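You operate a simulated robot arm through the tools that you are given. There is no shell and no other tool.

Carry out the task below with a simulated two-armed robot. There is one attempt and no reset: what you move stays moved.

Task
Shut the main air valve, vent the filter and empty its bowl into the waste tray.
Fine: vent to nought before the filter head swings aside; seat the bowl again and swing the head shut. Set down upright: filter bowl. Where these are worked on the way, their far stop is far enough and under half their travel is too little: filter head.

The check looks at the end state, three seconds after you hand in, the way a careful person would. Anything else that was tipped, shoved, dropped, spilled or broken makes it a failure.

Robot
Two 7-joint arms with two-finger grippers on one trunk that stands fixed in place. Base frame: the origin is at the foot of the trunk, x ahead of it, y to its left, z up. Readings come in m, degrees, newtons and seconds.
The left shoulder is at [0.06, 0.123, 1.02], the right one opposite. With the tool pointing down near the work surface each hand reaches from about 0.34 to 0.8 m from the base axis, measured 20 degrees to its own side. Payload 1.47 kg a hand.
The TCP of each hand is the grasp point between the finger pads, 0.016 m short of the fingertips. In the tool frame z runs along the fingers and y along their closing line. The gripper opens to 0.087 m; its body begins 0.055 m behind the TCP.
Orientation is that of the tool frame in the base frame, as a unit quaternion [x, y, z, w]. With the fingers straight down and closing along the base's y, the tool's x points along the base's -x, its y along +y and its z along -z.

Tools
- The arms move only by the tool step_arm. It takes "left_targets", "right_targets" or both (then of equal length, played together; a hand with none holds still); each is one flat list of numbers, 7 for each row, row after row: the shift along the base's x, y, z in mm, then the turn, a rotation vector about the base's x, y, z in degrees, then the finger opening in mm, from 0 to 87. In form: [dx, dy, dz, ax, ay, az, gripper, dx, dy, dz, ax, ay, az, gripper, ...]. A call has 1 to 20 rows; each row is the pose to reach, as a shift and turn from the pose commanded when the call began. Each row takes 0.2 s and may step no farther than 0.05 m and 8.6 degrees from the row before; otherwise, or with a gripper value out of range, the whole call is refused. Where a pose cannot be reached the arm comes as near as it can. A force on the tool above 40 N (or 10 N above the force at the start of the call, whichever is more), or a blocked arm, ends the call early, and 0.2 s more pass. The fingers move at their own pace (about 0.153 m/s each) and stop on an object; they squeeze with about 28 N. The grip force told is the motor's: it shows also when the fingers shut on nothing. Time passes only in rows, and 0.2 s behind the last, so rows that repeat a pose let the fingers close. It gives the time, the measured TCP pose, the force on the tool (base axes), the opening and the grip force at its end, in the units of the frame above (readings bear some noise), with the torque about the TCP (base axes, N m) and any sound that the robot's microphone picked up, and new pictures: "pictures" is both (left out), scene, wrist or none (wrist: the cameras of the hands that moved).
- Cameras (640 x 400 px; columns grow to the right, rows downward): "scene" is now at [0.099, -0.0087, 1.6005]; the picture's right is [-0.15, -0.99, 0.00], its down [-0.64, 0.10, -0.76] and it looks along [0.75, -0.12, -0.65] (base axes); focal length 294 px, centre (320, 200). "left" rides on the left gripper at [0.073, -0.012, -0.09] in its tool frame; the picture's right is [0.16, 0.99, 0.00], its down [-0.72, 0.12, -0.68] and it looks along [-0.67, 0.11, 0.73] (tool axes); focal length 247 px, centre (320, 200). "right" rides on the right gripper at [0.073, 0.012, -0.09] in its tool frame; the picture's right is [-0.16, 0.99, 0.00], its down [-0.72, -0.12, -0.68] and it looks along [-0.67, -0.11, 0.73] (tool axes); focal length 247 px, centre (320, 200). There is no depth. A picture from a camera that has moved, and an enlarged one, comes with that camera's place and axes in the base frame and with its lens. The place of the scene camera against the robot may be out by one fixed shift of up to 0.025 m in any direction.
- raise_lower(by): moves the trunk up (or, below 0, down) by that many m; the arms and the scene camera ride with it, the base frame stays. It gives what a move gives, with no picture.
- aim_head(pan, tilt): turns the head with the scene camera to pan (to the left, within 120 degrees either way) and tilt (down, from -29 to 69), counted from straight ahead of the robot. It gives what a move gives, and a new picture of the scene camera.
- zoom(camera, box): a new picture of the part [left, top, right, bottom] of that camera's present view, enlarged. The clock stands still meanwhile.
- hand_in(): hands the job in; it is judged then, once.

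Places have to be worked out from the pictures, the camera data and where the tool is seen. Open the grippers and draw the arms clear of the work before you hand the job in, unless the task says otherwise.

The tools are called after "Call:" by a JSON object that holds its "fn" and its "kwargs". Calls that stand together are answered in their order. step_arm: Moves the arms, as the interface text tells. Its arguments: {"type":"object","properties":{"left_targets":{"type":"array","items":{"type":"number"}},"right_targets":{"type":"array","items":{"type":"number"}},"pictures":{"type":"string","enum":["both","scene","wrist","none"]}},"required":[]} The other tools are called the same way: raise_lower (by) moves the trunk up or down; aim_head (pan, tilt) turns the head that bears the scene camera; zoom (camera, box) takes an enlarged picture of a part of a camera's view; hand_in () hands the job in.

At the start:

```text
clock: 0.0
left_ee_pos: [0.4292, 0.1757, 1.3803]
left_ee_rot: [0.0, 1.0, 0.0, 0.0]
left_wrist_force: [0.2, 0.1, 0.4]
left_torque: [-0.02, 0.01, 0.0]
left_grip_width: 0.0869
left_grip_force: 0.0
right_ee_pos: [0.4358, -0.1614, 1.3558]
right_ee_rot: [0.001, 1.0, -0.001, 0.0]
right_wrist_force: [-0.6, 0.1, 0.7]
right_torque: [0.02, 0.02, 0.0]
right_grip_width: 0.087
right_grip_force: 0.1
trunk travel left (down, up): [-0.175, 0.055]
head pan, tilt (commanded): [-8.8, 40.7]
```

scene: 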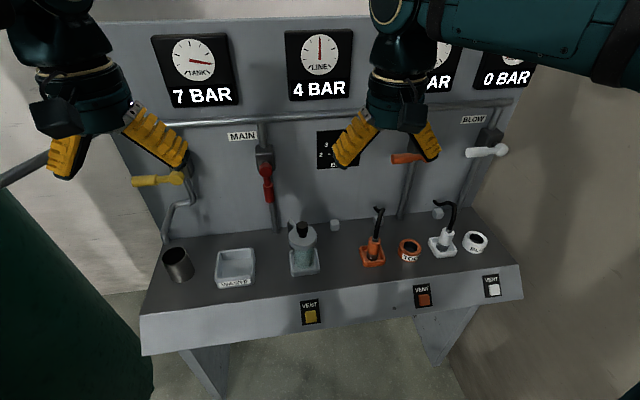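
right: 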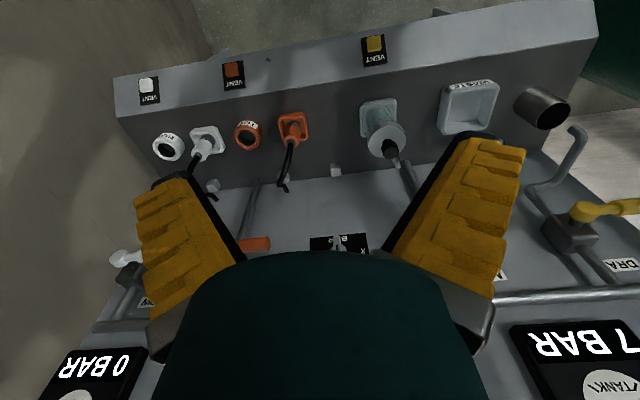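
left: 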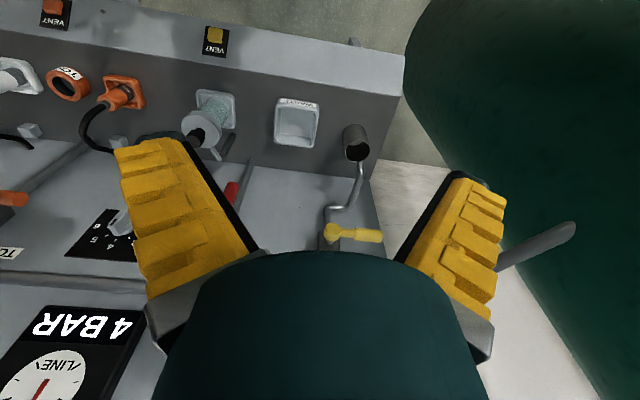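

I start by looking closely at the bench: the main valve (red handle), the filter in the middle, the waste tray, and the yellow vent button on the front face. I take enlarged pictures before moving.

Call:
{"fn": "zoom", "kwargs": {"camera": "scene", "box": [200, 110, 360, 210]}}

Call:
{"fn": "zoom", "kwargs": {"camera": "scene", "box": [240, 200, 400, 300]}}

Call:
{"fn": "zoom", "kwargs": {"camera": "scene", "box": [140, 20, 380, 170]}}

Call:
{"fn": "zoom", "kwargs": {"camera": "scene", "box": [130, 220, 340, 350]}}

Call:
{"fn": "zoom", "kwargs": {"camera": "left", "box": [160, 20, 380, 160]}}

Call:
{"fn": "zoom", "kwargs": {"camera": "right", "box": [320, 20, 580, 180]}}

```text
4.00 times, centred on (280, 160) of scene
camera zoom: at [0.099, -0.0087, 1.6005], right [-0.15, -0.99, 0.0], down [-0.64, 0.1, -0.76], along [0.75, -0.12, -0.65], focal length 1177 px, centre (480, 360)
```

zoom: 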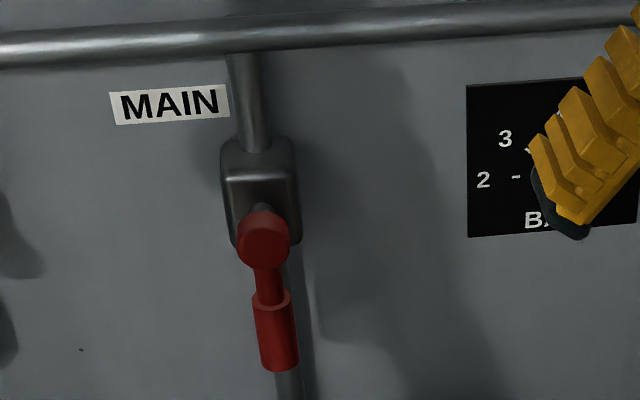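

```text
4.00 times, centred on (320, 250) of scene
camera zoom: at [0.099, -0.0087, 1.6005], right [-0.15, -0.99, 0.0], down [-0.64, 0.1, -0.76], along [0.75, -0.12, -0.65], focal length 1177 px, centre (320, 0)
```

zoom: 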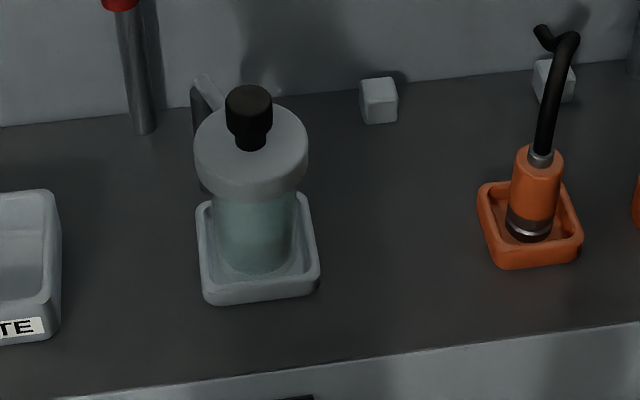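

```text
2.67 times, centred on (260, 95) of scene
camera zoom: at [0.099, -0.0087, 1.6005], right [-0.15, -0.99, 0.0], down [-0.64, 0.1, -0.76], along [0.75, -0.12, -0.65], focal length 785 px, centre (480, 480)
```

zoom: 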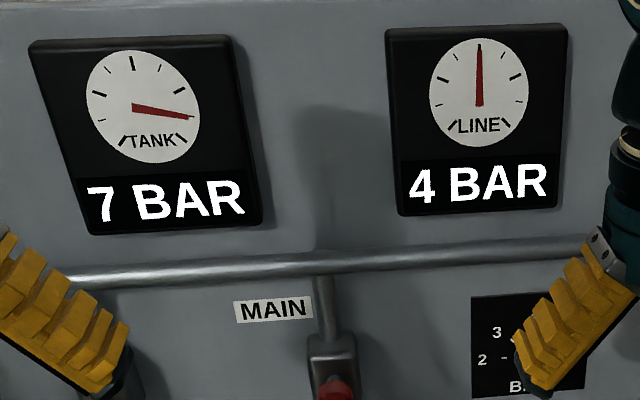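

```text
3.05 times, centred on (235, 285) of scene
camera zoom: at [0.099, -0.0087, 1.6005], right [-0.15, -0.99, 0.0], down [-0.64, 0.1, -0.76], along [0.75, -0.12, -0.65], focal length 897 px, centre (579, -59)
```

zoom: 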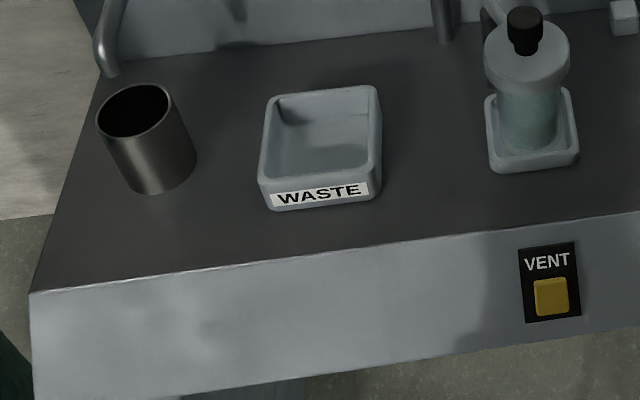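

```text
2.86 times, centred on (270, 90) of left
camera zoom: at [0.356, 0.1645, 1.4696], right [-0.16, 0.99, 0.0], down [0.72, 0.12, 0.68], along [0.67, 0.11, -0.73], focal length 706 px, centre (463, 514)
```

zoom: 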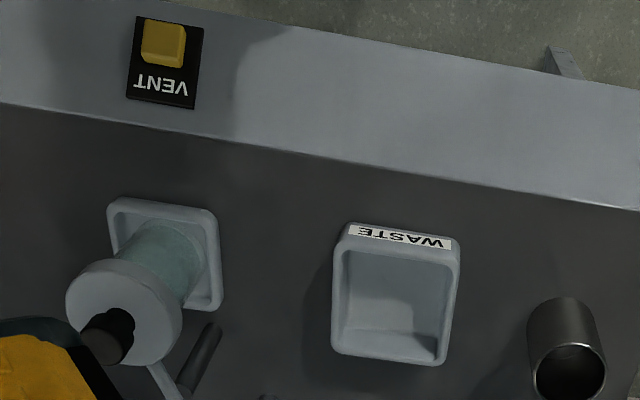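

```text
2.46 times, centred on (450, 100) of right
camera zoom: at [0.3626, -0.1483, 1.4439], right [0.16, 0.99, 0.0], down [0.72, -0.12, 0.68], along [0.67, -0.11, -0.73], focal length 608 px, centre (0, 446)
```

zoom: 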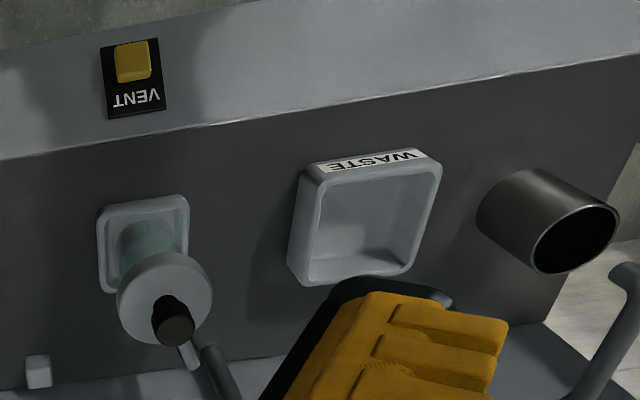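

The line reads 4 bar and the main handle (red) hangs down along the pipe, so it is open. I want to see the remaining gauges, and which vent belongs to the filter, so I turn the head.

Call:
{"fn": "aim_head", "kwargs": {"pan": -25, "tilt": 35}}

Call:
{"fn": "zoom", "kwargs": {"camera": "scene", "box": [160, 0, 480, 200]}}

Call:
{"fn": "zoom", "kwargs": {"camera": "scene", "box": [160, 160, 480, 360]}}

Call:
{"fn": "zoom", "kwargs": {"camera": "right", "box": [100, 60, 400, 250]}}

```text
clock: 0.8
left_ee_pos: [0.4298, 0.1765, 1.381]
left_ee_rot: [0.001, 1.0, -0.001, 0.0]
left_wrist_force: [-0.2, -0.9, -1.1]
left_torque: [0.03, 0.0, -0.01]
left_grip_width: 0.0872
left_grip_force: 0.1
right_ee_pos: [0.4367, -0.1606, 1.3558]
right_ee_rot: [0.001, 1.0, 0.0, 0.0]
right_wrist_force: [-0.4, 0.5, 0.6]
right_torque: [0.01, 0.02, 0.02]
right_grip_width: 0.0872
right_grip_force: 0.0
trunk travel left (down, up): [-0.175, 0.055]
head pan, tilt (commanded): [-25.0, 35.0]
camera scene: at [0.0952, -0.033, 1.609], right [-0.42, -0.91, 0.0], down [-0.52, 0.24, -0.82], along [0.74, -0.35, -0.57], focal length 294 px, centre (320, 200)
```

scene: 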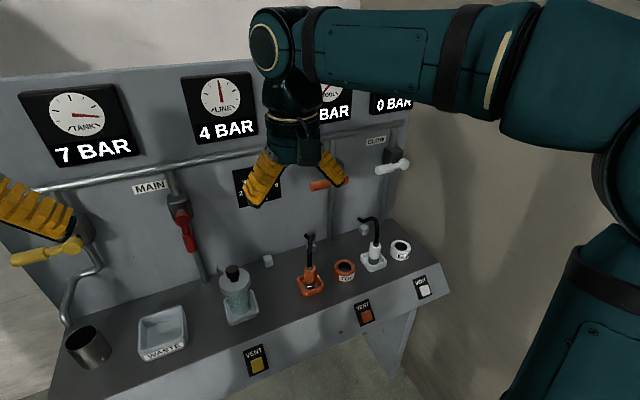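

```text
2.00 times, centred on (320, 100) of scene
camera zoom: at [0.0952, -0.033, 1.609], right [-0.42, -0.91, 0.0], down [-0.52, 0.24, -0.82], along [0.74, -0.35, -0.57], focal length 588 px, centre (320, 400)
```

zoom: 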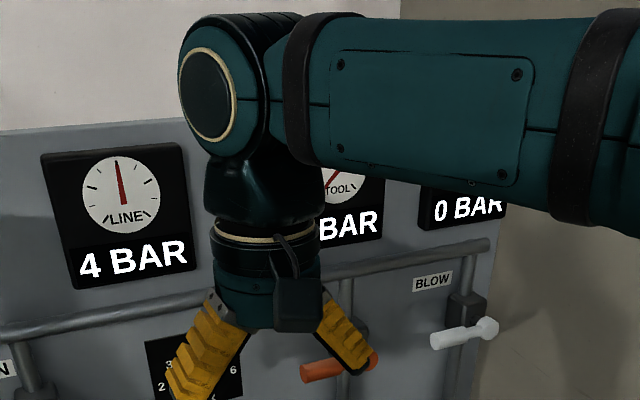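

```text
2.00 times, centred on (320, 260) of scene
camera zoom: at [0.0952, -0.033, 1.609], right [-0.42, -0.91, 0.0], down [-0.52, 0.24, -0.82], along [0.74, -0.35, -0.57], focal length 588 px, centre (320, 80)
```

zoom: 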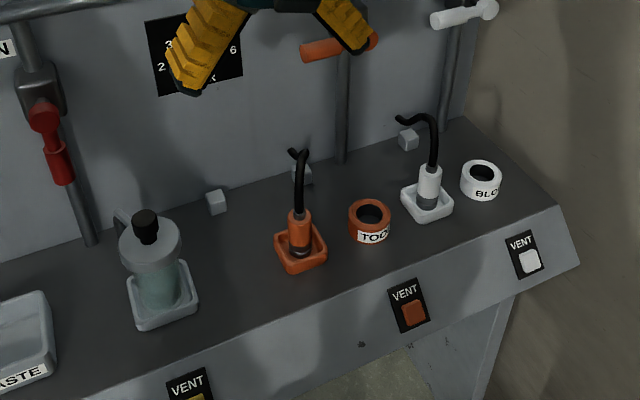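

```text
2.11 times, centred on (250, 155) of right
camera zoom: at [0.3625, -0.1484, 1.4439], right [0.16, 0.99, 0.0], down [0.72, -0.12, 0.68], along [0.67, -0.11, -0.73], focal length 520 px, centre (467, 295)
```

zoom: 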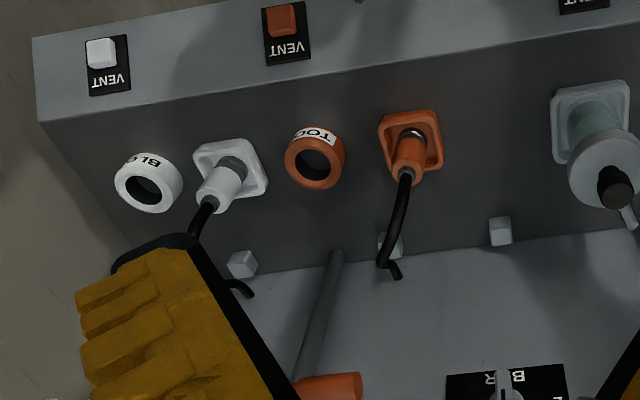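

The TOOL and BLOW valves are shut with their handles lying level and pointing left, so MAIN should close by swinging its handle from down to level left. I triangulate features with the two wrist cameras, using strong zooms from each.

Call:
{"fn": "zoom", "kwargs": {"camera": "left", "box": [170, 70, 266, 160]}}

Call:
{"fn": "zoom", "kwargs": {"camera": "right", "box": [340, 80, 436, 170]}}

Call:
{"fn": "zoom", "kwargs": {"camera": "left", "box": [180, 10, 276, 70]}}

Call:
{"fn": "zoom", "kwargs": {"camera": "right", "box": [340, 20, 436, 80]}}

Call:
{"fn": "zoom", "kwargs": {"camera": "left", "box": [250, 80, 346, 160]}}

Call:
{"fn": "zoom", "kwargs": {"camera": "right", "box": [420, 60, 516, 150]}}

```text
4.44 times, centred on (218, 115) of left
camera zoom: at [0.356, 0.1645, 1.4696], right [-0.16, 0.99, 0.0], down [0.72, 0.12, 0.68], along [0.67, 0.11, -0.73], focal length 1098 px, centre (773, 578)
```

zoom: 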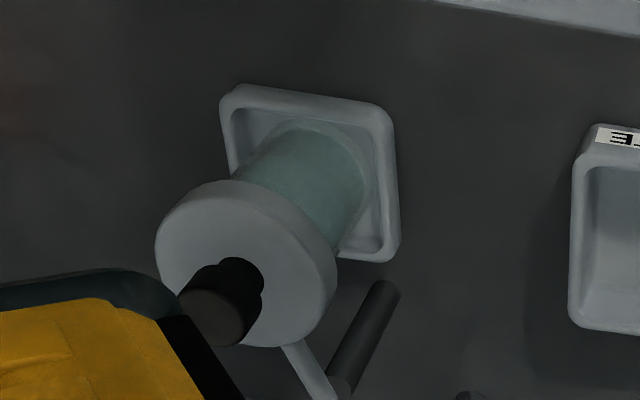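

```text
4.44 times, centred on (388, 125) of right
camera zoom: at [0.3625, -0.1484, 1.4439], right [0.16, 0.99, 0.0], down [0.72, -0.12, 0.68], along [0.67, -0.11, -0.73], focal length 1098 px, centre (18, 533)
```

zoom: 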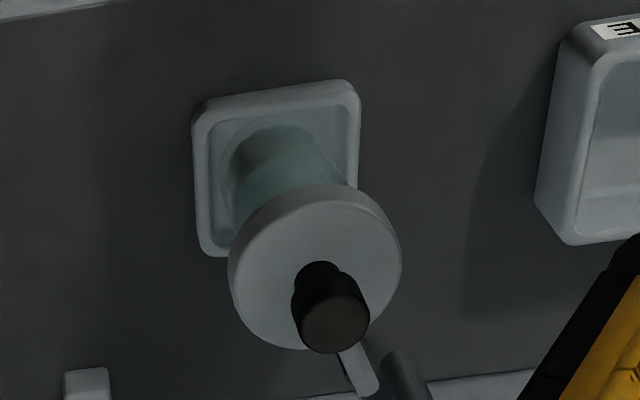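

```text
6.67 times, centred on (228, 40) of left
camera zoom: at [0.356, 0.1645, 1.4696], right [-0.16, 0.99, 0.0], down [0.72, 0.12, 0.68], along [0.67, 0.11, -0.73], focal length 1646 px, centre (933, 1267)
```

zoom: 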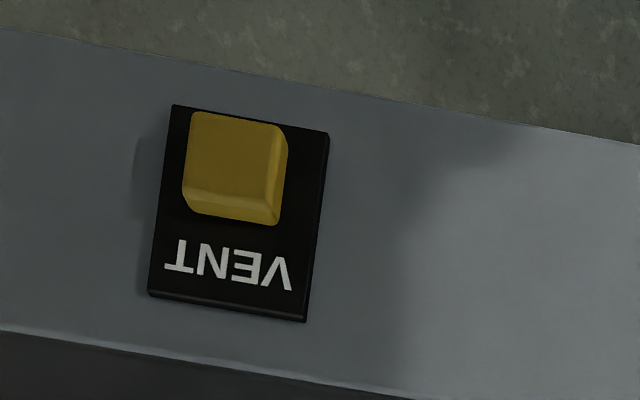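

```text
6.67 times, centred on (388, 50) of right
camera zoom: at [0.3625, -0.1484, 1.4439], right [0.16, 0.99, 0.0], down [0.72, -0.12, 0.68], along [0.67, -0.11, -0.73], focal length 1646 px, centre (-133, 1200)
```

zoom: 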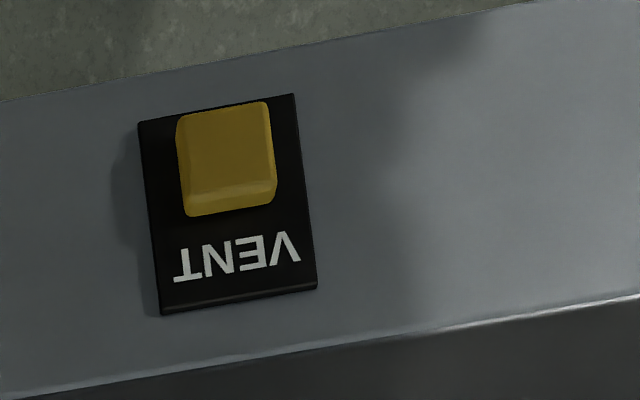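

```text
5.00 times, centred on (298, 120) of left
camera zoom: at [0.356, 0.1645, 1.4696], right [-0.16, 0.99, 0.0], down [0.72, 0.12, 0.68], along [0.67, 0.11, -0.73], focal length 1235 px, centre (430, 600)
```

zoom: 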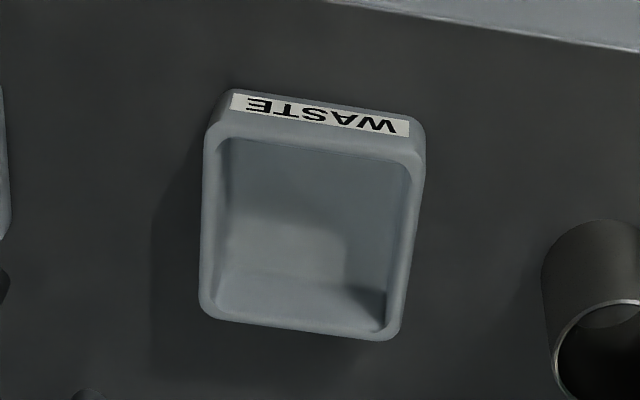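

```text
4.44 times, centred on (468, 105) of right
camera zoom: at [0.3625, -0.1484, 1.4439], right [0.16, 0.99, 0.0], down [0.72, -0.12, 0.68], along [0.67, -0.11, -0.73], focal length 1098 px, centre (-338, 622)
```

zoom: 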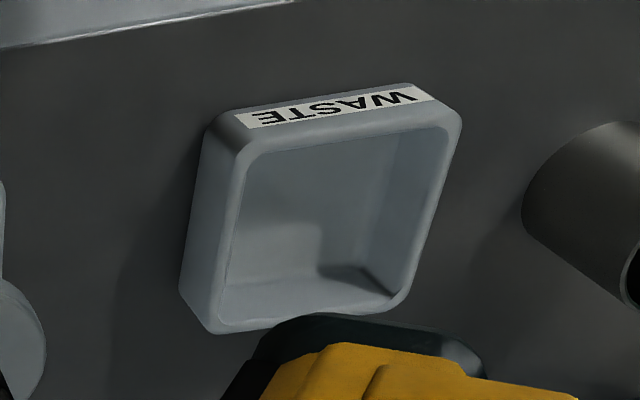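

Triangulation from the two wrist views gives:
- Filter knob top at about (0.65, -0.05, 1.015), disc top at z≈0.973, and its socket rim at z≈0.855.
- Waste tray over x 0.60–0.695, y 0.10–0.20, rim at z≈0.89.
- Vent button at (0.497, -0.051, 0.814), on a face sloping at 45°.

Next I tilt the right hand 45° so its camera looks level at the panel, and lower it to view the main valve.

Call:
{"fn": "step_arm", "kwargs": {"right_targets": [0, 10, -20, 0, -7.5, 0, 60, 0, 20, -40, 0, -15, 0, 40, -5, 30, -60, 0, -22.5, 0, 20, -10, 40, -80, 0, -30, 0, 0, -15, 50, -100, 0, -37.5, 0, 0, -20, 60, -110, 0, -45, 0, 0, -20, 60, -110, 0, -45, 0, 0], "pictures": "wrist"}}

Call:
{"fn": "aim_head", "kwargs": {"pan": 5, "tilt": 38}}

```text
clock: 2.4
left_ee_pos: [0.4307, 0.1768, 1.38]
left_ee_rot: [0.001, 1.0, 0.0, 0.0]
left_wrist_force: [-0.5, 0.6, -0.5]
left_torque: [0.02, 0.03, -0.01]
left_grip_width: 0.087
left_grip_force: 0.1
right_ee_pos: [0.4179, -0.1008, 1.245]
right_ee_rot: [-0.001, 0.924, 0.002, 0.382]
right_wrist_force: [-0.1, -0.7, -0.5]
right_torque: [0.03, 0.01, 0.01]
right_grip_width: 0.0
right_grip_force: 28.2
trunk travel left (down, up): [-0.175, 0.055]
head pan, tilt (commanded): [-25.0, 35.0]
camera right: at [0.302, -0.0891, 1.2554], right [0.11, 0.99, 0.11], down [0.03, -0.12, 0.99], along [0.99, -0.11, -0.04], focal length 247 px, centre (320, 200)
```

right: 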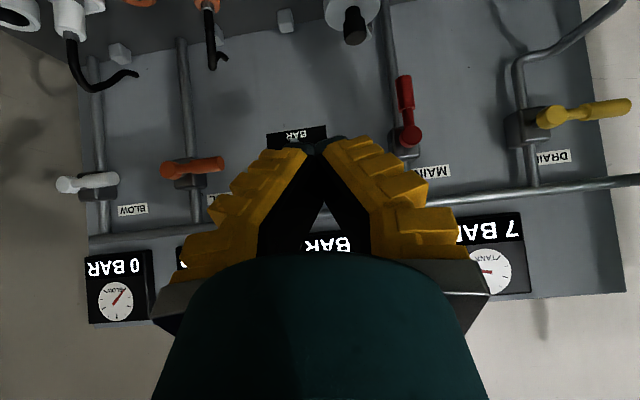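

```text
clock: 3.3
left_ee_pos: [0.429, 0.1769, 1.3811]
left_ee_rot: [0.0, 1.0, 0.0, 0.001]
left_wrist_force: [0.7, 0.0, 0.7]
left_torque: [0.04, 0.0, -0.01]
left_grip_width: 0.087
left_grip_force: 0.1
right_ee_pos: [0.4182, -0.1009, 1.2461]
right_ee_rot: [0.002, 0.924, -0.001, 0.383]
right_wrist_force: [-0.8, -0.4, -0.3]
right_torque: [0.01, 0.04, 0.03]
right_grip_width: 0.0001
right_grip_force: 27.6
trunk travel left (down, up): [-0.175, 0.055]
head pan, tilt (commanded): [5.0, 38.0]
camera scene: at [0.1014, 0.0116, 1.6044], right [0.09, -1.0, 0.0], down [-0.61, -0.05, -0.79], along [0.79, 0.07, -0.62], focal length 294 px, centre (320, 200)
```

scene: 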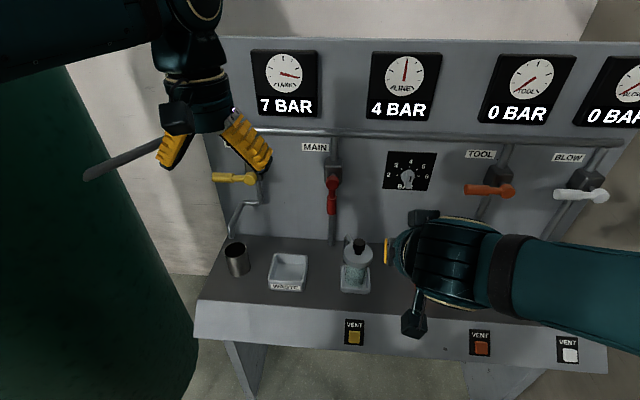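

The view is now clear: TOOL and BLOW read 0, LINE 4. I zoom in on the main valve from the right wrist camera and the scene camera for its position.

Call:
{"fn": "zoom", "kwargs": {"camera": "right", "box": [350, 50, 478, 170]}}

Call:
{"fn": "zoom", "kwargs": {"camera": "scene", "box": [290, 140, 386, 300]}}

Call:
{"fn": "zoom", "kwargs": {"camera": "scene", "box": [310, 225, 406, 300]}}

Call:
{"fn": "zoom", "kwargs": {"camera": "right", "box": [500, 60, 640, 180]}}

```text
3.33 times, centred on (414, 110) of right
camera zoom: at [0.3021, -0.089, 1.2558], right [0.11, 0.99, 0.11], down [0.03, -0.12, 0.99], along [0.99, -0.11, -0.04], focal length 823 px, centre (7, 500)
```

zoom: 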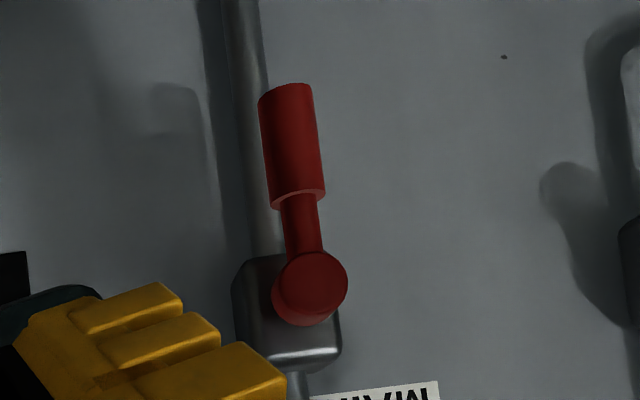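

```text
2.50 times, centred on (338, 220) of scene
camera zoom: at [0.1014, 0.0116, 1.6044], right [0.09, -1.0, 0.0], down [-0.61, -0.05, -0.79], along [0.79, 0.07, -0.62], focal length 736 px, centre (275, 150)
```

zoom: 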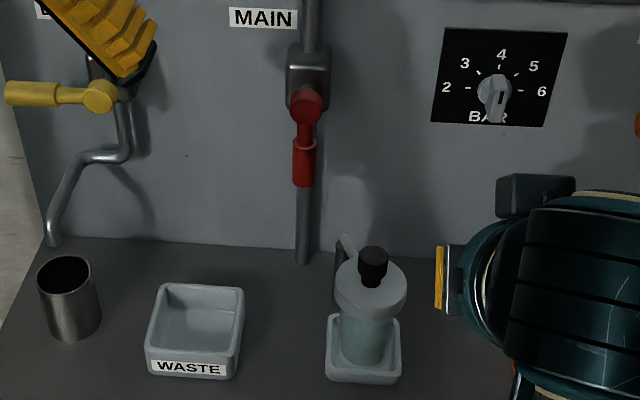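

```text
5.33 times, centred on (358, 262) of scene
camera zoom: at [0.1014, 0.0116, 1.6044], right [0.09, -1.0, 0.0], down [-0.61, -0.05, -0.79], along [0.79, 0.07, -0.62], focal length 1569 px, centre (117, -133)
```

zoom: 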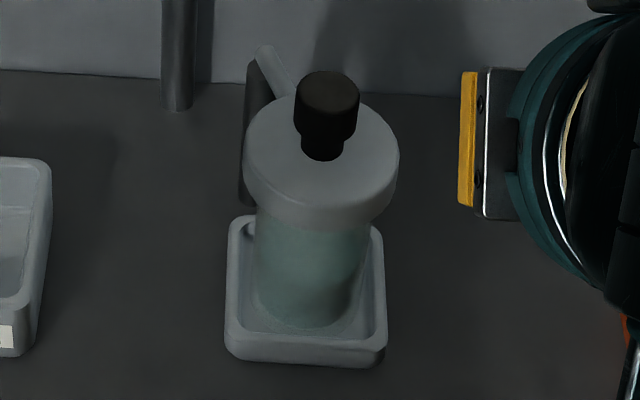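

```text
3.33 times, centred on (570, 120) of right
camera zoom: at [0.3021, -0.089, 1.2558], right [0.11, 0.99, 0.11], down [0.03, -0.12, 0.99], along [0.99, -0.11, -0.04], focal length 823 px, centre (-513, 467)
```

zoom: 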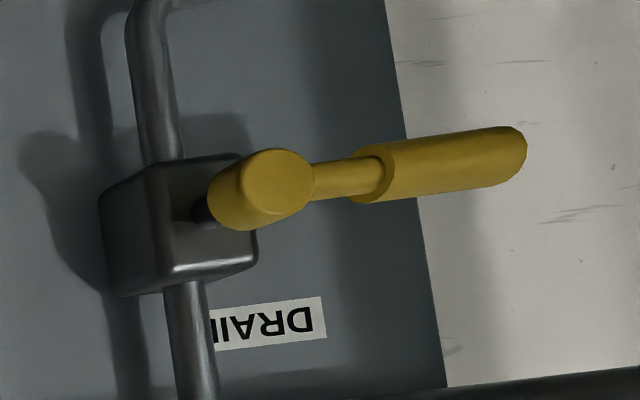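

The lever pivot appears to be near (0.745, 0.034, 1.144), with the grip hanging down to z≈1.04. To pin down its depth I move the right camera closer for a second baseline.

Call:
{"fn": "step_arm", "kwargs": {"right_targets": [40, 0, -10, 0, 0, 0, 0, 80, 0, -20, 0, 0, 0, 0, 120, 0, -25, 0, 0, 0, 0, 140, 0, -25, 0, 0, 0, 0, 140, 0, -25, 0, 0, 0, 0], "pictures": "both"}}

Call:
{"fn": "zoom", "kwargs": {"camera": "right", "box": [340, 0, 532, 150]}}

Call:
{"fn": "zoom", "kwargs": {"camera": "scene", "box": [300, 140, 396, 220]}}

```text
clock: 4.5
left_ee_pos: [0.4312, 0.176, 1.3806]
left_ee_rot: [0.001, 1.0, 0.0, 0.001]
left_wrist_force: [0.0, 0.2, -0.6]
left_torque: [0.01, 0.03, 0.0]
left_grip_width: 0.0872
left_grip_force: 0.1
right_ee_pos: [0.5583, -0.1006, 1.2212]
right_ee_rot: [0.0, 0.924, 0.0, 0.383]
right_wrist_force: [-0.4, -0.1, 0.5]
right_torque: [0.02, 0.0, 0.01]
right_grip_width: 0.0
right_grip_force: 27.8
trunk travel left (down, up): [-0.175, 0.055]
head pan, tilt (commanded): [5.0, 38.0]
camera scene: at [0.1016, 0.0117, 1.6044], right [0.09, -1.0, 0.0], down [-0.61, -0.05, -0.79], along [0.79, 0.07, -0.62], focal length 294 px, centre (320, 200)
camera right: at [0.4424, -0.09, 1.2315], right [0.11, 0.99, 0.11], down [0.03, -0.12, 0.99], along [0.99, -0.11, -0.04], focal length 247 px, centre (320, 200)
```

scene: 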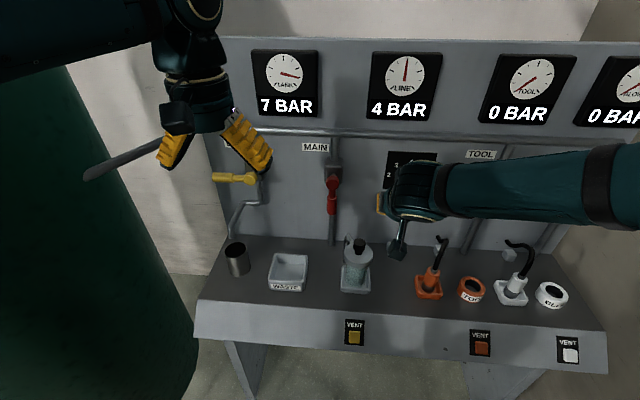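
right: 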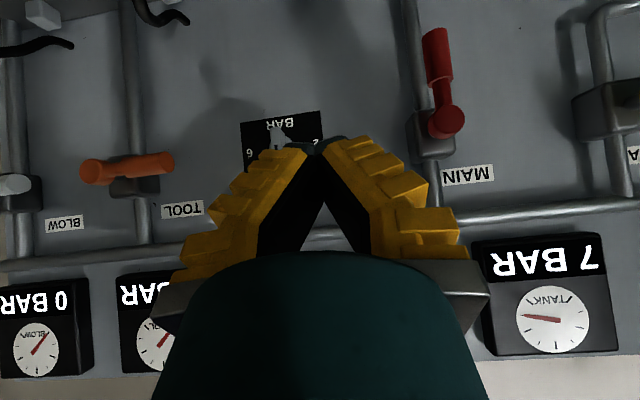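

```text
2.67 times, centred on (436, 75) of right
camera zoom: at [0.4424, -0.09, 1.2315], right [0.11, 0.99, 0.11], down [0.03, -0.12, 0.99], along [0.99, -0.11, -0.04], focal length 659 px, centre (11, 533)
```

zoom: 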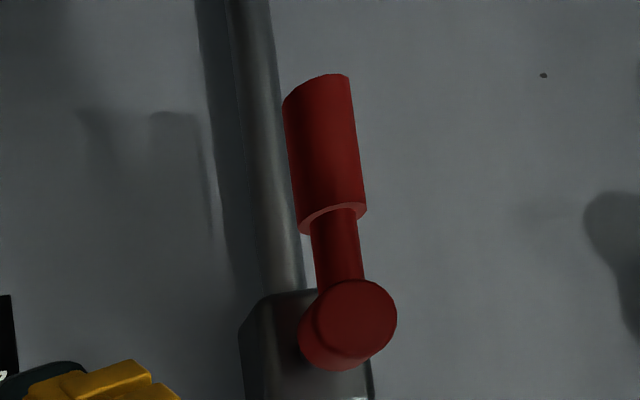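

```text
5.00 times, centred on (348, 180) of scene
camera zoom: at [0.1016, 0.0117, 1.6044], right [0.09, -1.0, 0.0], down [-0.61, -0.05, -0.79], along [0.79, 0.07, -0.62], focal length 1471 px, centre (180, 300)
```

zoom: 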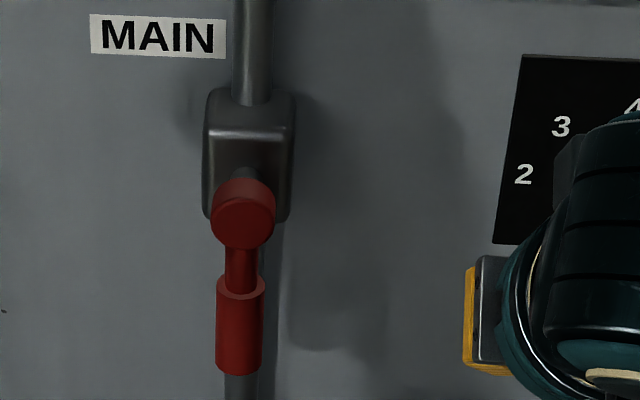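

The second baseline puts the hub face at (0.729, 0.033, 1.147) and the lever axis at x≈0.745, with the grip spanning z 1.043–1.10. I'll bring the closed right fingers, tilted to 60°, to the right side of the grip, keeping above the filter knob.

Call:
{"fn": "step_arm", "kwargs": {"right_targets": [35, 15, -30, 0, -5, 0, 0, 70, 30, -60, 0, -10, 0, 0, 100, 40, -90, 0, -15, 0, 0, 130, 50, -110, 0, -15, 0, 0, 160, 60, -130, 0, -15, 0, 0, 187, 65, -149, 0, -15, 0, 0, 187, 65, -149, 0, -15, 0, 0], "pictures": "both"}}

Call:
{"fn": "zoom", "kwargs": {"camera": "scene", "box": [290, 140, 418, 300]}}

```text
clock: 6.1
left_ee_pos: [0.4288, 0.1763, 1.3814]
left_ee_rot: [0.001, 1.0, 0.001, 0.0]
left_wrist_force: [-0.6, 0.1, -0.6]
left_torque: [-0.02, 0.0, 0.0]
left_grip_width: 0.0873
left_grip_force: 0.0
right_ee_pos: [0.7446, -0.0332, 1.072]
right_ee_rot: [0.0, 0.866, 0.0, 0.5]
right_wrist_force: [-0.1, -0.1, -0.4]
right_torque: [0.02, -0.03, -0.01]
right_grip_width: 0.0003
right_grip_force: 28.4
trunk travel left (down, up): [-0.175, 0.055]
head pan, tilt (commanded): [5.0, 38.0]
camera scene: at [0.1005, 0.0116, 1.6045], right [0.09, -1.0, 0.0], down [-0.61, -0.05, -0.79], along [0.79, 0.07, -0.62], focal length 294 px, centre (320, 200)
camera right: at [0.6297, -0.0221, 1.0521], right [0.08, 0.99, 0.14], down [-0.23, -0.12, 0.97], along [0.97, -0.11, 0.22], focal length 247 px, centre (320, 200)
```

scene: 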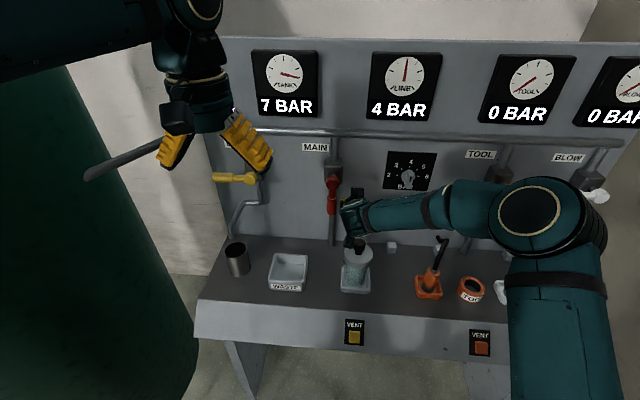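
right: 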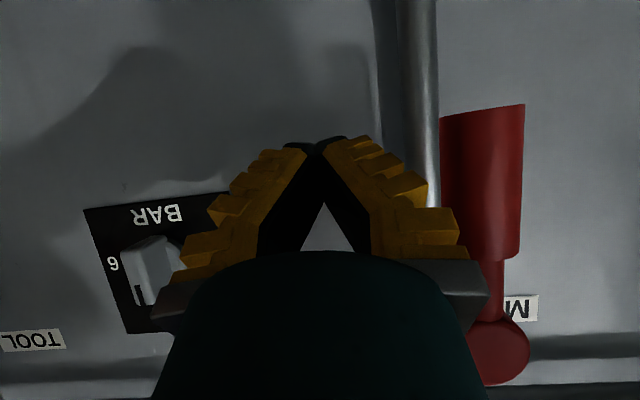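

```text
2.50 times, centred on (354, 220) of scene
camera zoom: at [0.1005, 0.0116, 1.6045], right [0.09, -1.0, 0.0], down [-0.61, -0.05, -0.79], along [0.79, 0.07, -0.62], focal length 736 px, centre (235, 150)
```

zoom: 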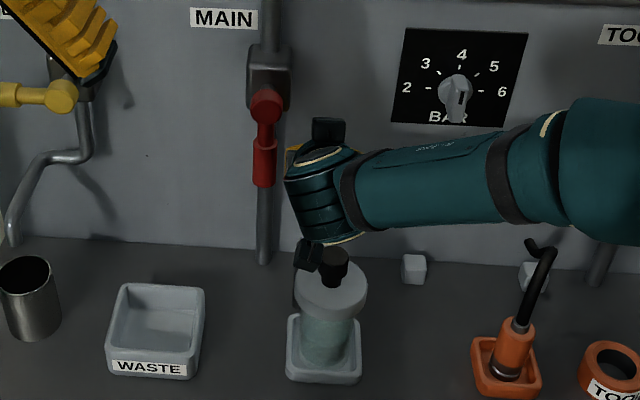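

No contact yet, and the grip sits to the left of my fingers (image right). I push left and follow the lever's arc for the first half, then check.

Call:
{"fn": "step_arm", "kwargs": {"right_targets": [5, 14, 0, 0, 0, 0, 0, 5, 28, 0, 0, 0, 0, 0, 5, 49, -8, 0, 0, 0, 0, 5, 72, -9, 0, 0, 0, 0, 5, 95, -4, 0, 0, 0, 0], "pictures": "both"}}

Call:
{"fn": "zoom", "kwargs": {"camera": "scene", "box": [290, 140, 418, 300]}}

```text
clock: 7.3
left_ee_pos: [0.429, 0.1773, 1.3823]
left_ee_rot: [0.001, 1.0, 0.0, 0.0]
left_wrist_force: [0.7, 0.0, -0.5]
left_torque: [-0.01, -0.01, 0.01]
left_grip_width: 0.087
left_grip_force: 0.1
right_ee_pos: [0.7497, 0.0612, 1.0674]
right_ee_rot: [0.0, 0.866, 0.0, 0.5]
right_wrist_force: [-2.6, -0.7, 0.9]
right_torque: [0.07, -0.08, 0.12]
right_grip_width: 0.0001
right_grip_force: 27.9
trunk travel left (down, up): [-0.175, 0.055]
head pan, tilt (commanded): [5.0, 38.0]
camera scene: at [0.1005, 0.012, 1.6044], right [0.09, -1.0, 0.0], down [-0.61, -0.05, -0.79], along [0.79, 0.07, -0.62], focal length 294 px, centre (320, 200)
camera right: at [0.6342, 0.0725, 1.0478], right [0.08, 0.99, 0.14], down [-0.23, -0.12, 0.97], along [0.97, -0.11, 0.21], focal length 247 px, centre (320, 200)
```

scene: 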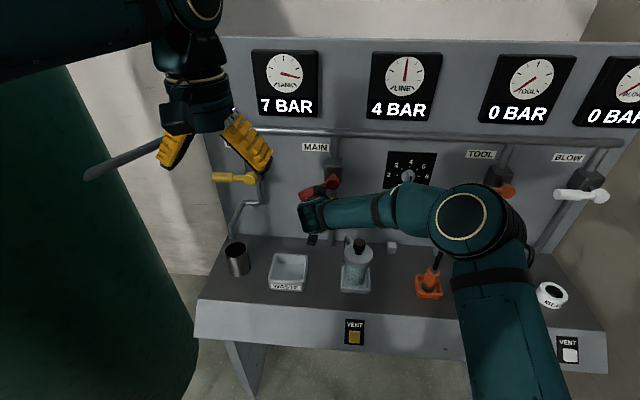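
right: 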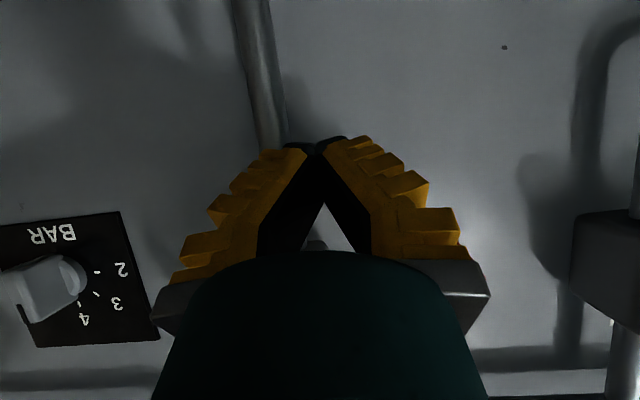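

```text
2.50 times, centred on (354, 220) of scene
camera zoom: at [0.1005, 0.012, 1.6044], right [0.09, -1.0, 0.0], down [-0.61, -0.05, -0.79], along [0.79, 0.07, -0.62], focal length 736 px, centre (235, 150)
```

zoom: 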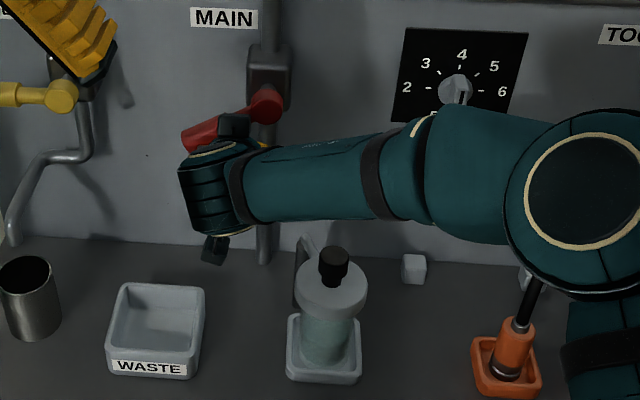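

The lever is moving, now about 60° round to the left with low force. I continue up the arc towards the stop.

Call:
{"fn": "step_arm", "kwargs": {"right_targets": [0, 15, 8, 0, 0, 0, 0, 0, 24, 18, 0, 0, 0, 0, -2, 30, 28, 0, 0, 0, 0], "pictures": "scene"}}

Call:
{"fn": "zoom", "kwargs": {"camera": "scene", "box": [280, 140, 408, 230]}}

```text
clock: 8.1
left_ee_pos: [0.4299, 0.1772, 1.3801]
left_ee_rot: [0.002, 1.0, 0.0, -0.001]
left_wrist_force: [-0.2, 0.1, -0.2]
left_torque: [-0.04, 0.04, 0.0]
left_grip_width: 0.087
left_grip_force: 0.0
right_ee_pos: [0.746, 0.0898, 1.0966]
right_ee_rot: [0.0, 0.866, 0.0, 0.5]
right_wrist_force: [0.0, -0.2, -0.1]
right_torque: [0.01, 0.01, 0.02]
right_grip_width: 0.0003
right_grip_force: 28.0
trunk travel left (down, up): [-0.175, 0.055]
head pan, tilt (commanded): [5.0, 38.0]
camera scene: at [0.101, 0.0122, 1.6045], right [0.09, -1.0, 0.0], down [-0.61, -0.05, -0.79], along [0.79, 0.07, -0.62], focal length 294 px, centre (320, 200)
```

scene: 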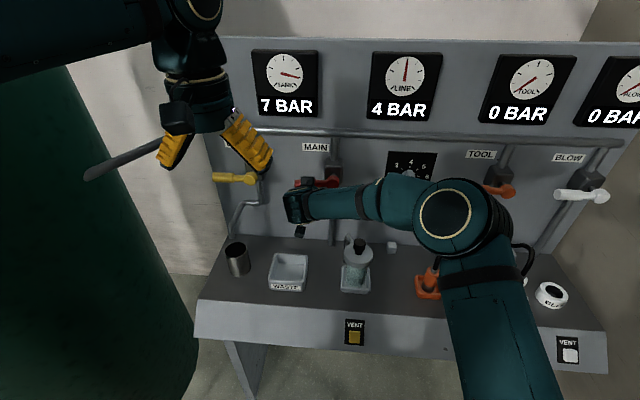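

```text
4.44 times, centred on (344, 185) of scene
camera zoom: at [0.101, 0.0122, 1.6045], right [0.09, -1.0, 0.0], down [-0.61, -0.05, -0.79], along [0.79, 0.07, -0.62], focal length 1308 px, centre (213, 267)
```

zoom: 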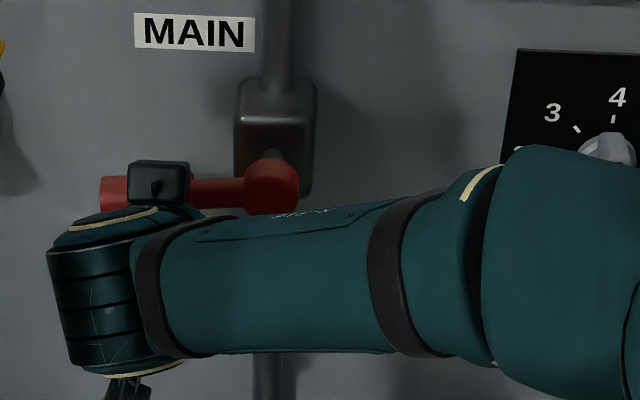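

The lever looks level now with no force on the fingers. I nudge a little further up to confirm it's at its stop.

Call:
{"fn": "step_arm", "kwargs": {"right_targets": [0, 3, 6, 0, 0, 0, 0, 0, 5, 12, 0, 0, 0, 0, 0, 5, 18, 0, 0, 0, 0], "pictures": "scene"}}

Call:
{"fn": "zoom", "kwargs": {"camera": "scene", "box": [280, 140, 408, 230]}}

```text
clock: 8.9
left_ee_pos: [0.4308, 0.176, 1.3802]
left_ee_rot: [0.001, 1.0, 0.0, -0.001]
left_wrist_force: [0.2, 0.7, -0.3]
left_torque: [0.01, -0.03, 0.01]
left_grip_width: 0.087
left_grip_force: 0.1
right_ee_pos: [0.7463, 0.0939, 1.1056]
right_ee_rot: [-0.001, 0.868, -0.001, 0.496]
right_wrist_force: [-9.9, -3.0, -27.8]
right_torque: [-0.46, -0.91, 0.4]
right_grip_width: 0.0
right_grip_force: 27.9
trunk travel left (down, up): [-0.175, 0.055]
head pan, tilt (commanded): [5.0, 38.0]
camera scene: at [0.1029, 0.0117, 1.604], right [0.09, -1.0, 0.0], down [-0.61, -0.05, -0.79], along [0.78, 0.07, -0.62], focal length 294 px, centre (320, 200)
```

scene: 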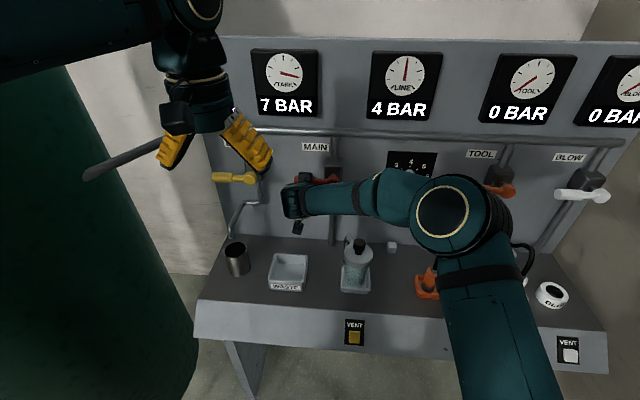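

```text
4.44 times, centred on (344, 185) of scene
camera zoom: at [0.1029, 0.0117, 1.604], right [0.09, -1.0, 0.0], down [-0.61, -0.05, -0.79], along [0.78, 0.07, -0.62], focal length 1308 px, centre (213, 267)
```

zoom: 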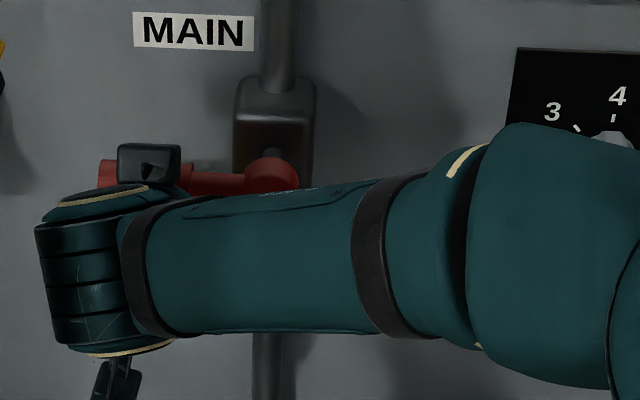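

The force of 28 N downward with the lever level confirms it's at its stop: MAIN is shut. I back off downward, retreat and head for the yellow vent button with the right hand, returning to a 45° tilt.

Call:
{"fn": "step_arm", "kwargs": {"right_targets": [-5, 0, -30, 0, 0, 0, 0, -50, 0, -30, 0, 0, 0, 0, -95, 0, -20, 0, 5, 0, 0, -140, -10, -10, 0, 10, 0, 0, -185, -30, -10, 0, 15, 0, 0, -225, -55, -15, 0, 15, 0, 0, -255, -90, -25, 0, 15, 0, 0, -280, -125, -50, 0, 15, 0, 0, -280, -125, -50, 0, 15, 0, 0], "pictures": "both"}}

Call:
{"fn": "zoom", "kwargs": {"camera": "scene", "box": [200, 30, 460, 200]}}

```text
clock: 10.9
left_ee_pos: [0.4291, 0.1771, 1.3817]
left_ee_rot: [0.001, 1.0, -0.001, 0.0]
left_wrist_force: [0.0, 0.3, -0.2]
left_torque: [-0.02, 0.0, -0.03]
left_grip_width: 0.0869
left_grip_force: 0.0
right_ee_pos: [0.4668, -0.0309, 1.0646]
right_ee_rot: [0.001, 0.924, -0.001, 0.382]
right_wrist_force: [0.1, -0.3, -0.3]
right_torque: [-0.05, 0.01, 0.01]
right_grip_width: 0.0001
right_grip_force: 28.3
trunk travel left (down, up): [-0.175, 0.055]
head pan, tilt (commanded): [5.0, 38.0]
camera scene: at [0.101, 0.0123, 1.6045], right [0.09, -1.0, 0.0], down [-0.61, -0.05, -0.79], along [0.79, 0.07, -0.62], focal length 294 px, centre (320, 200)
camera right: at [0.3509, -0.0197, 1.0754], right [0.11, 0.99, 0.11], down [0.03, -0.12, 0.99], along [0.99, -0.11, -0.04], focal length 247 px, centre (320, 200)
```

scene: 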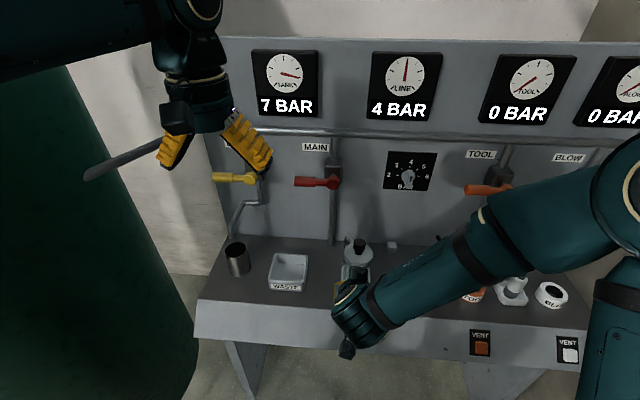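
right: 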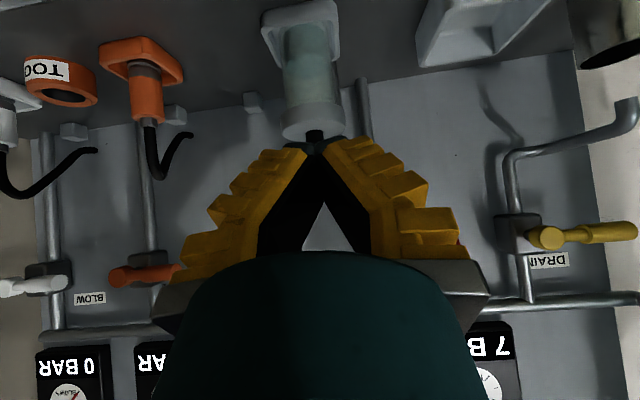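

```text
2.35 times, centred on (330, 115) of scene
camera zoom: at [0.101, 0.0123, 1.6045], right [0.09, -1.0, 0.0], down [-0.61, -0.05, -0.79], along [0.79, 0.07, -0.62], focal length 692 px, centre (296, 400)
```

zoom: 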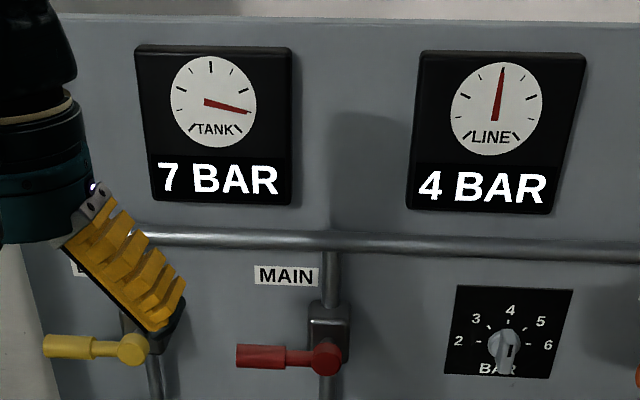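

MAIN lies level to the left like the other shut valves. Before moving on I take an enlarged side view of the filter from the right camera to learn the bowl's shape.

Call:
{"fn": "zoom", "kwargs": {"camera": "right", "box": [240, 0, 400, 150]}}

Call:
{"fn": "zoom", "kwargs": {"camera": "right", "box": [400, 0, 640, 150]}}

```text
2.67 times, centred on (320, 75) of right
camera zoom: at [0.3509, -0.0197, 1.0754], right [0.11, 0.99, 0.11], down [0.03, -0.12, 0.99], along [0.99, -0.11, -0.04], focal length 659 px, centre (320, 533)
```

zoom: 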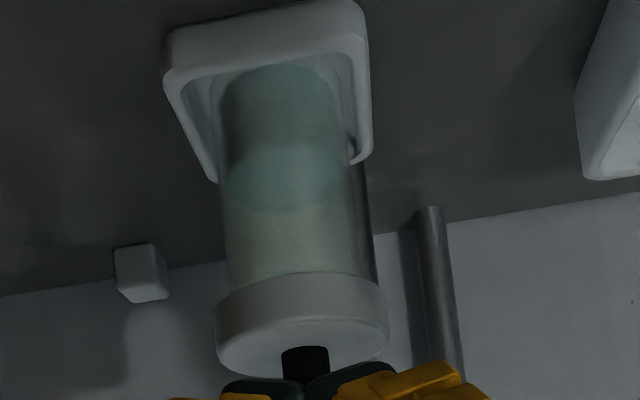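

```text
2.67 times, centred on (520, 75) of right
camera zoom: at [0.3509, -0.0197, 1.0754], right [0.11, 0.99, 0.11], down [0.03, -0.12, 0.99], along [0.99, -0.11, -0.04], focal length 659 px, centre (-213, 533)
```

zoom: 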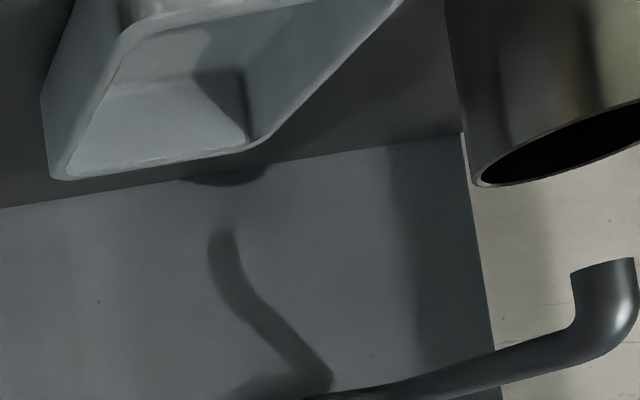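

The bowl is about 55 mm across and roughly half full (liquid level z≈0.895, bowl top ≈0.955). I lower the closed right fingers to a spot just off the vent button, aligned with its 45° face.

Call:
{"fn": "step_arm", "kwargs": {"right_targets": [-5, -5, -45, 0, 0, 0, 0, -8, -10, -90, 0, 0, 0, 0, -8, -15, -135, 0, 0, 0, 0, -5, -20, -180, 0, 0, 0, 0, -3, -20, -215, 0, 0, 0, 0, -3, -20, -215, 0, 0, 0, 0], "pictures": "both"}}

Call:
{"fn": "zoom", "kwargs": {"camera": "right", "box": [240, 60, 400, 180]}}

```text
clock: 12.3
left_ee_pos: [0.4303, 0.1763, 1.3803]
left_ee_rot: [0.0, 1.0, 0.0, 0.0]
left_wrist_force: [-0.8, 0.2, 0.2]
left_torque: [0.0, 0.03, 0.0]
left_grip_width: 0.0871
left_grip_force: 0.1
right_ee_pos: [0.462, -0.052, 0.8497]
right_ee_rot: [0.001, 0.924, -0.001, 0.383]
right_wrist_force: [-0.4, 0.4, 0.0]
right_torque: [-0.01, -0.02, -0.01]
right_grip_width: 0.0
right_grip_force: 27.5
trunk travel left (down, up): [-0.175, 0.055]
head pan, tilt (commanded): [5.0, 38.0]
camera scene: at [0.101, 0.0117, 1.6045], right [0.09, -1.0, 0.0], down [-0.61, -0.05, -0.79], along [0.79, 0.07, -0.62], focal length 294 px, centre (320, 200)
camera right: at [0.3464, -0.0392, 0.859], right [0.11, 0.99, 0.11], down [0.03, -0.12, 0.99], along [0.99, -0.11, -0.04], focal length 247 px, centre (320, 200)
```

scene: 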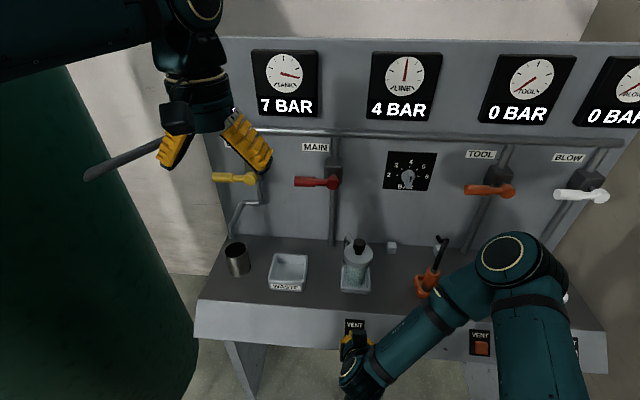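
right: 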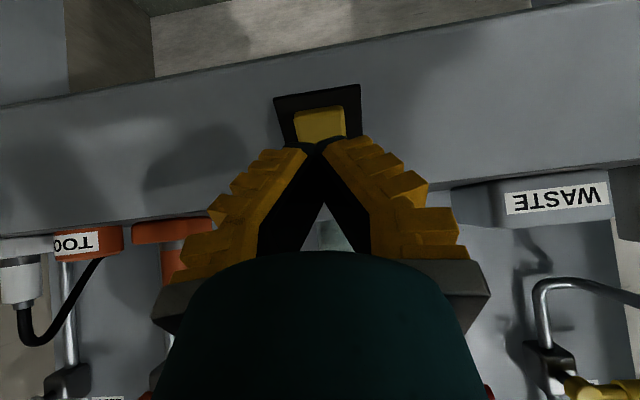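

```text
3.33 times, centred on (320, 120) of right
camera zoom: at [0.3464, -0.0392, 0.859], right [0.11, 0.99, 0.11], down [0.03, -0.12, 0.99], along [0.99, -0.11, -0.04], focal length 823 px, centre (320, 467)
```

zoom: 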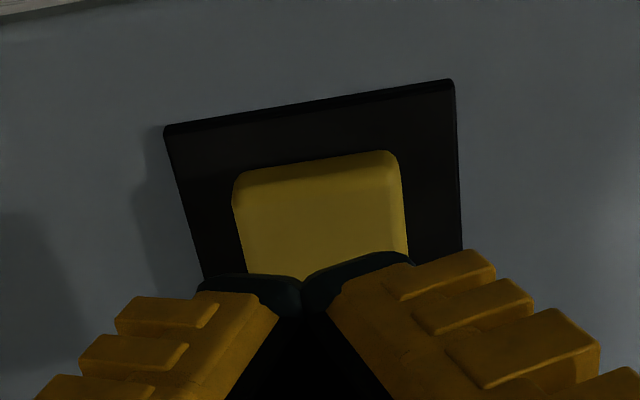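

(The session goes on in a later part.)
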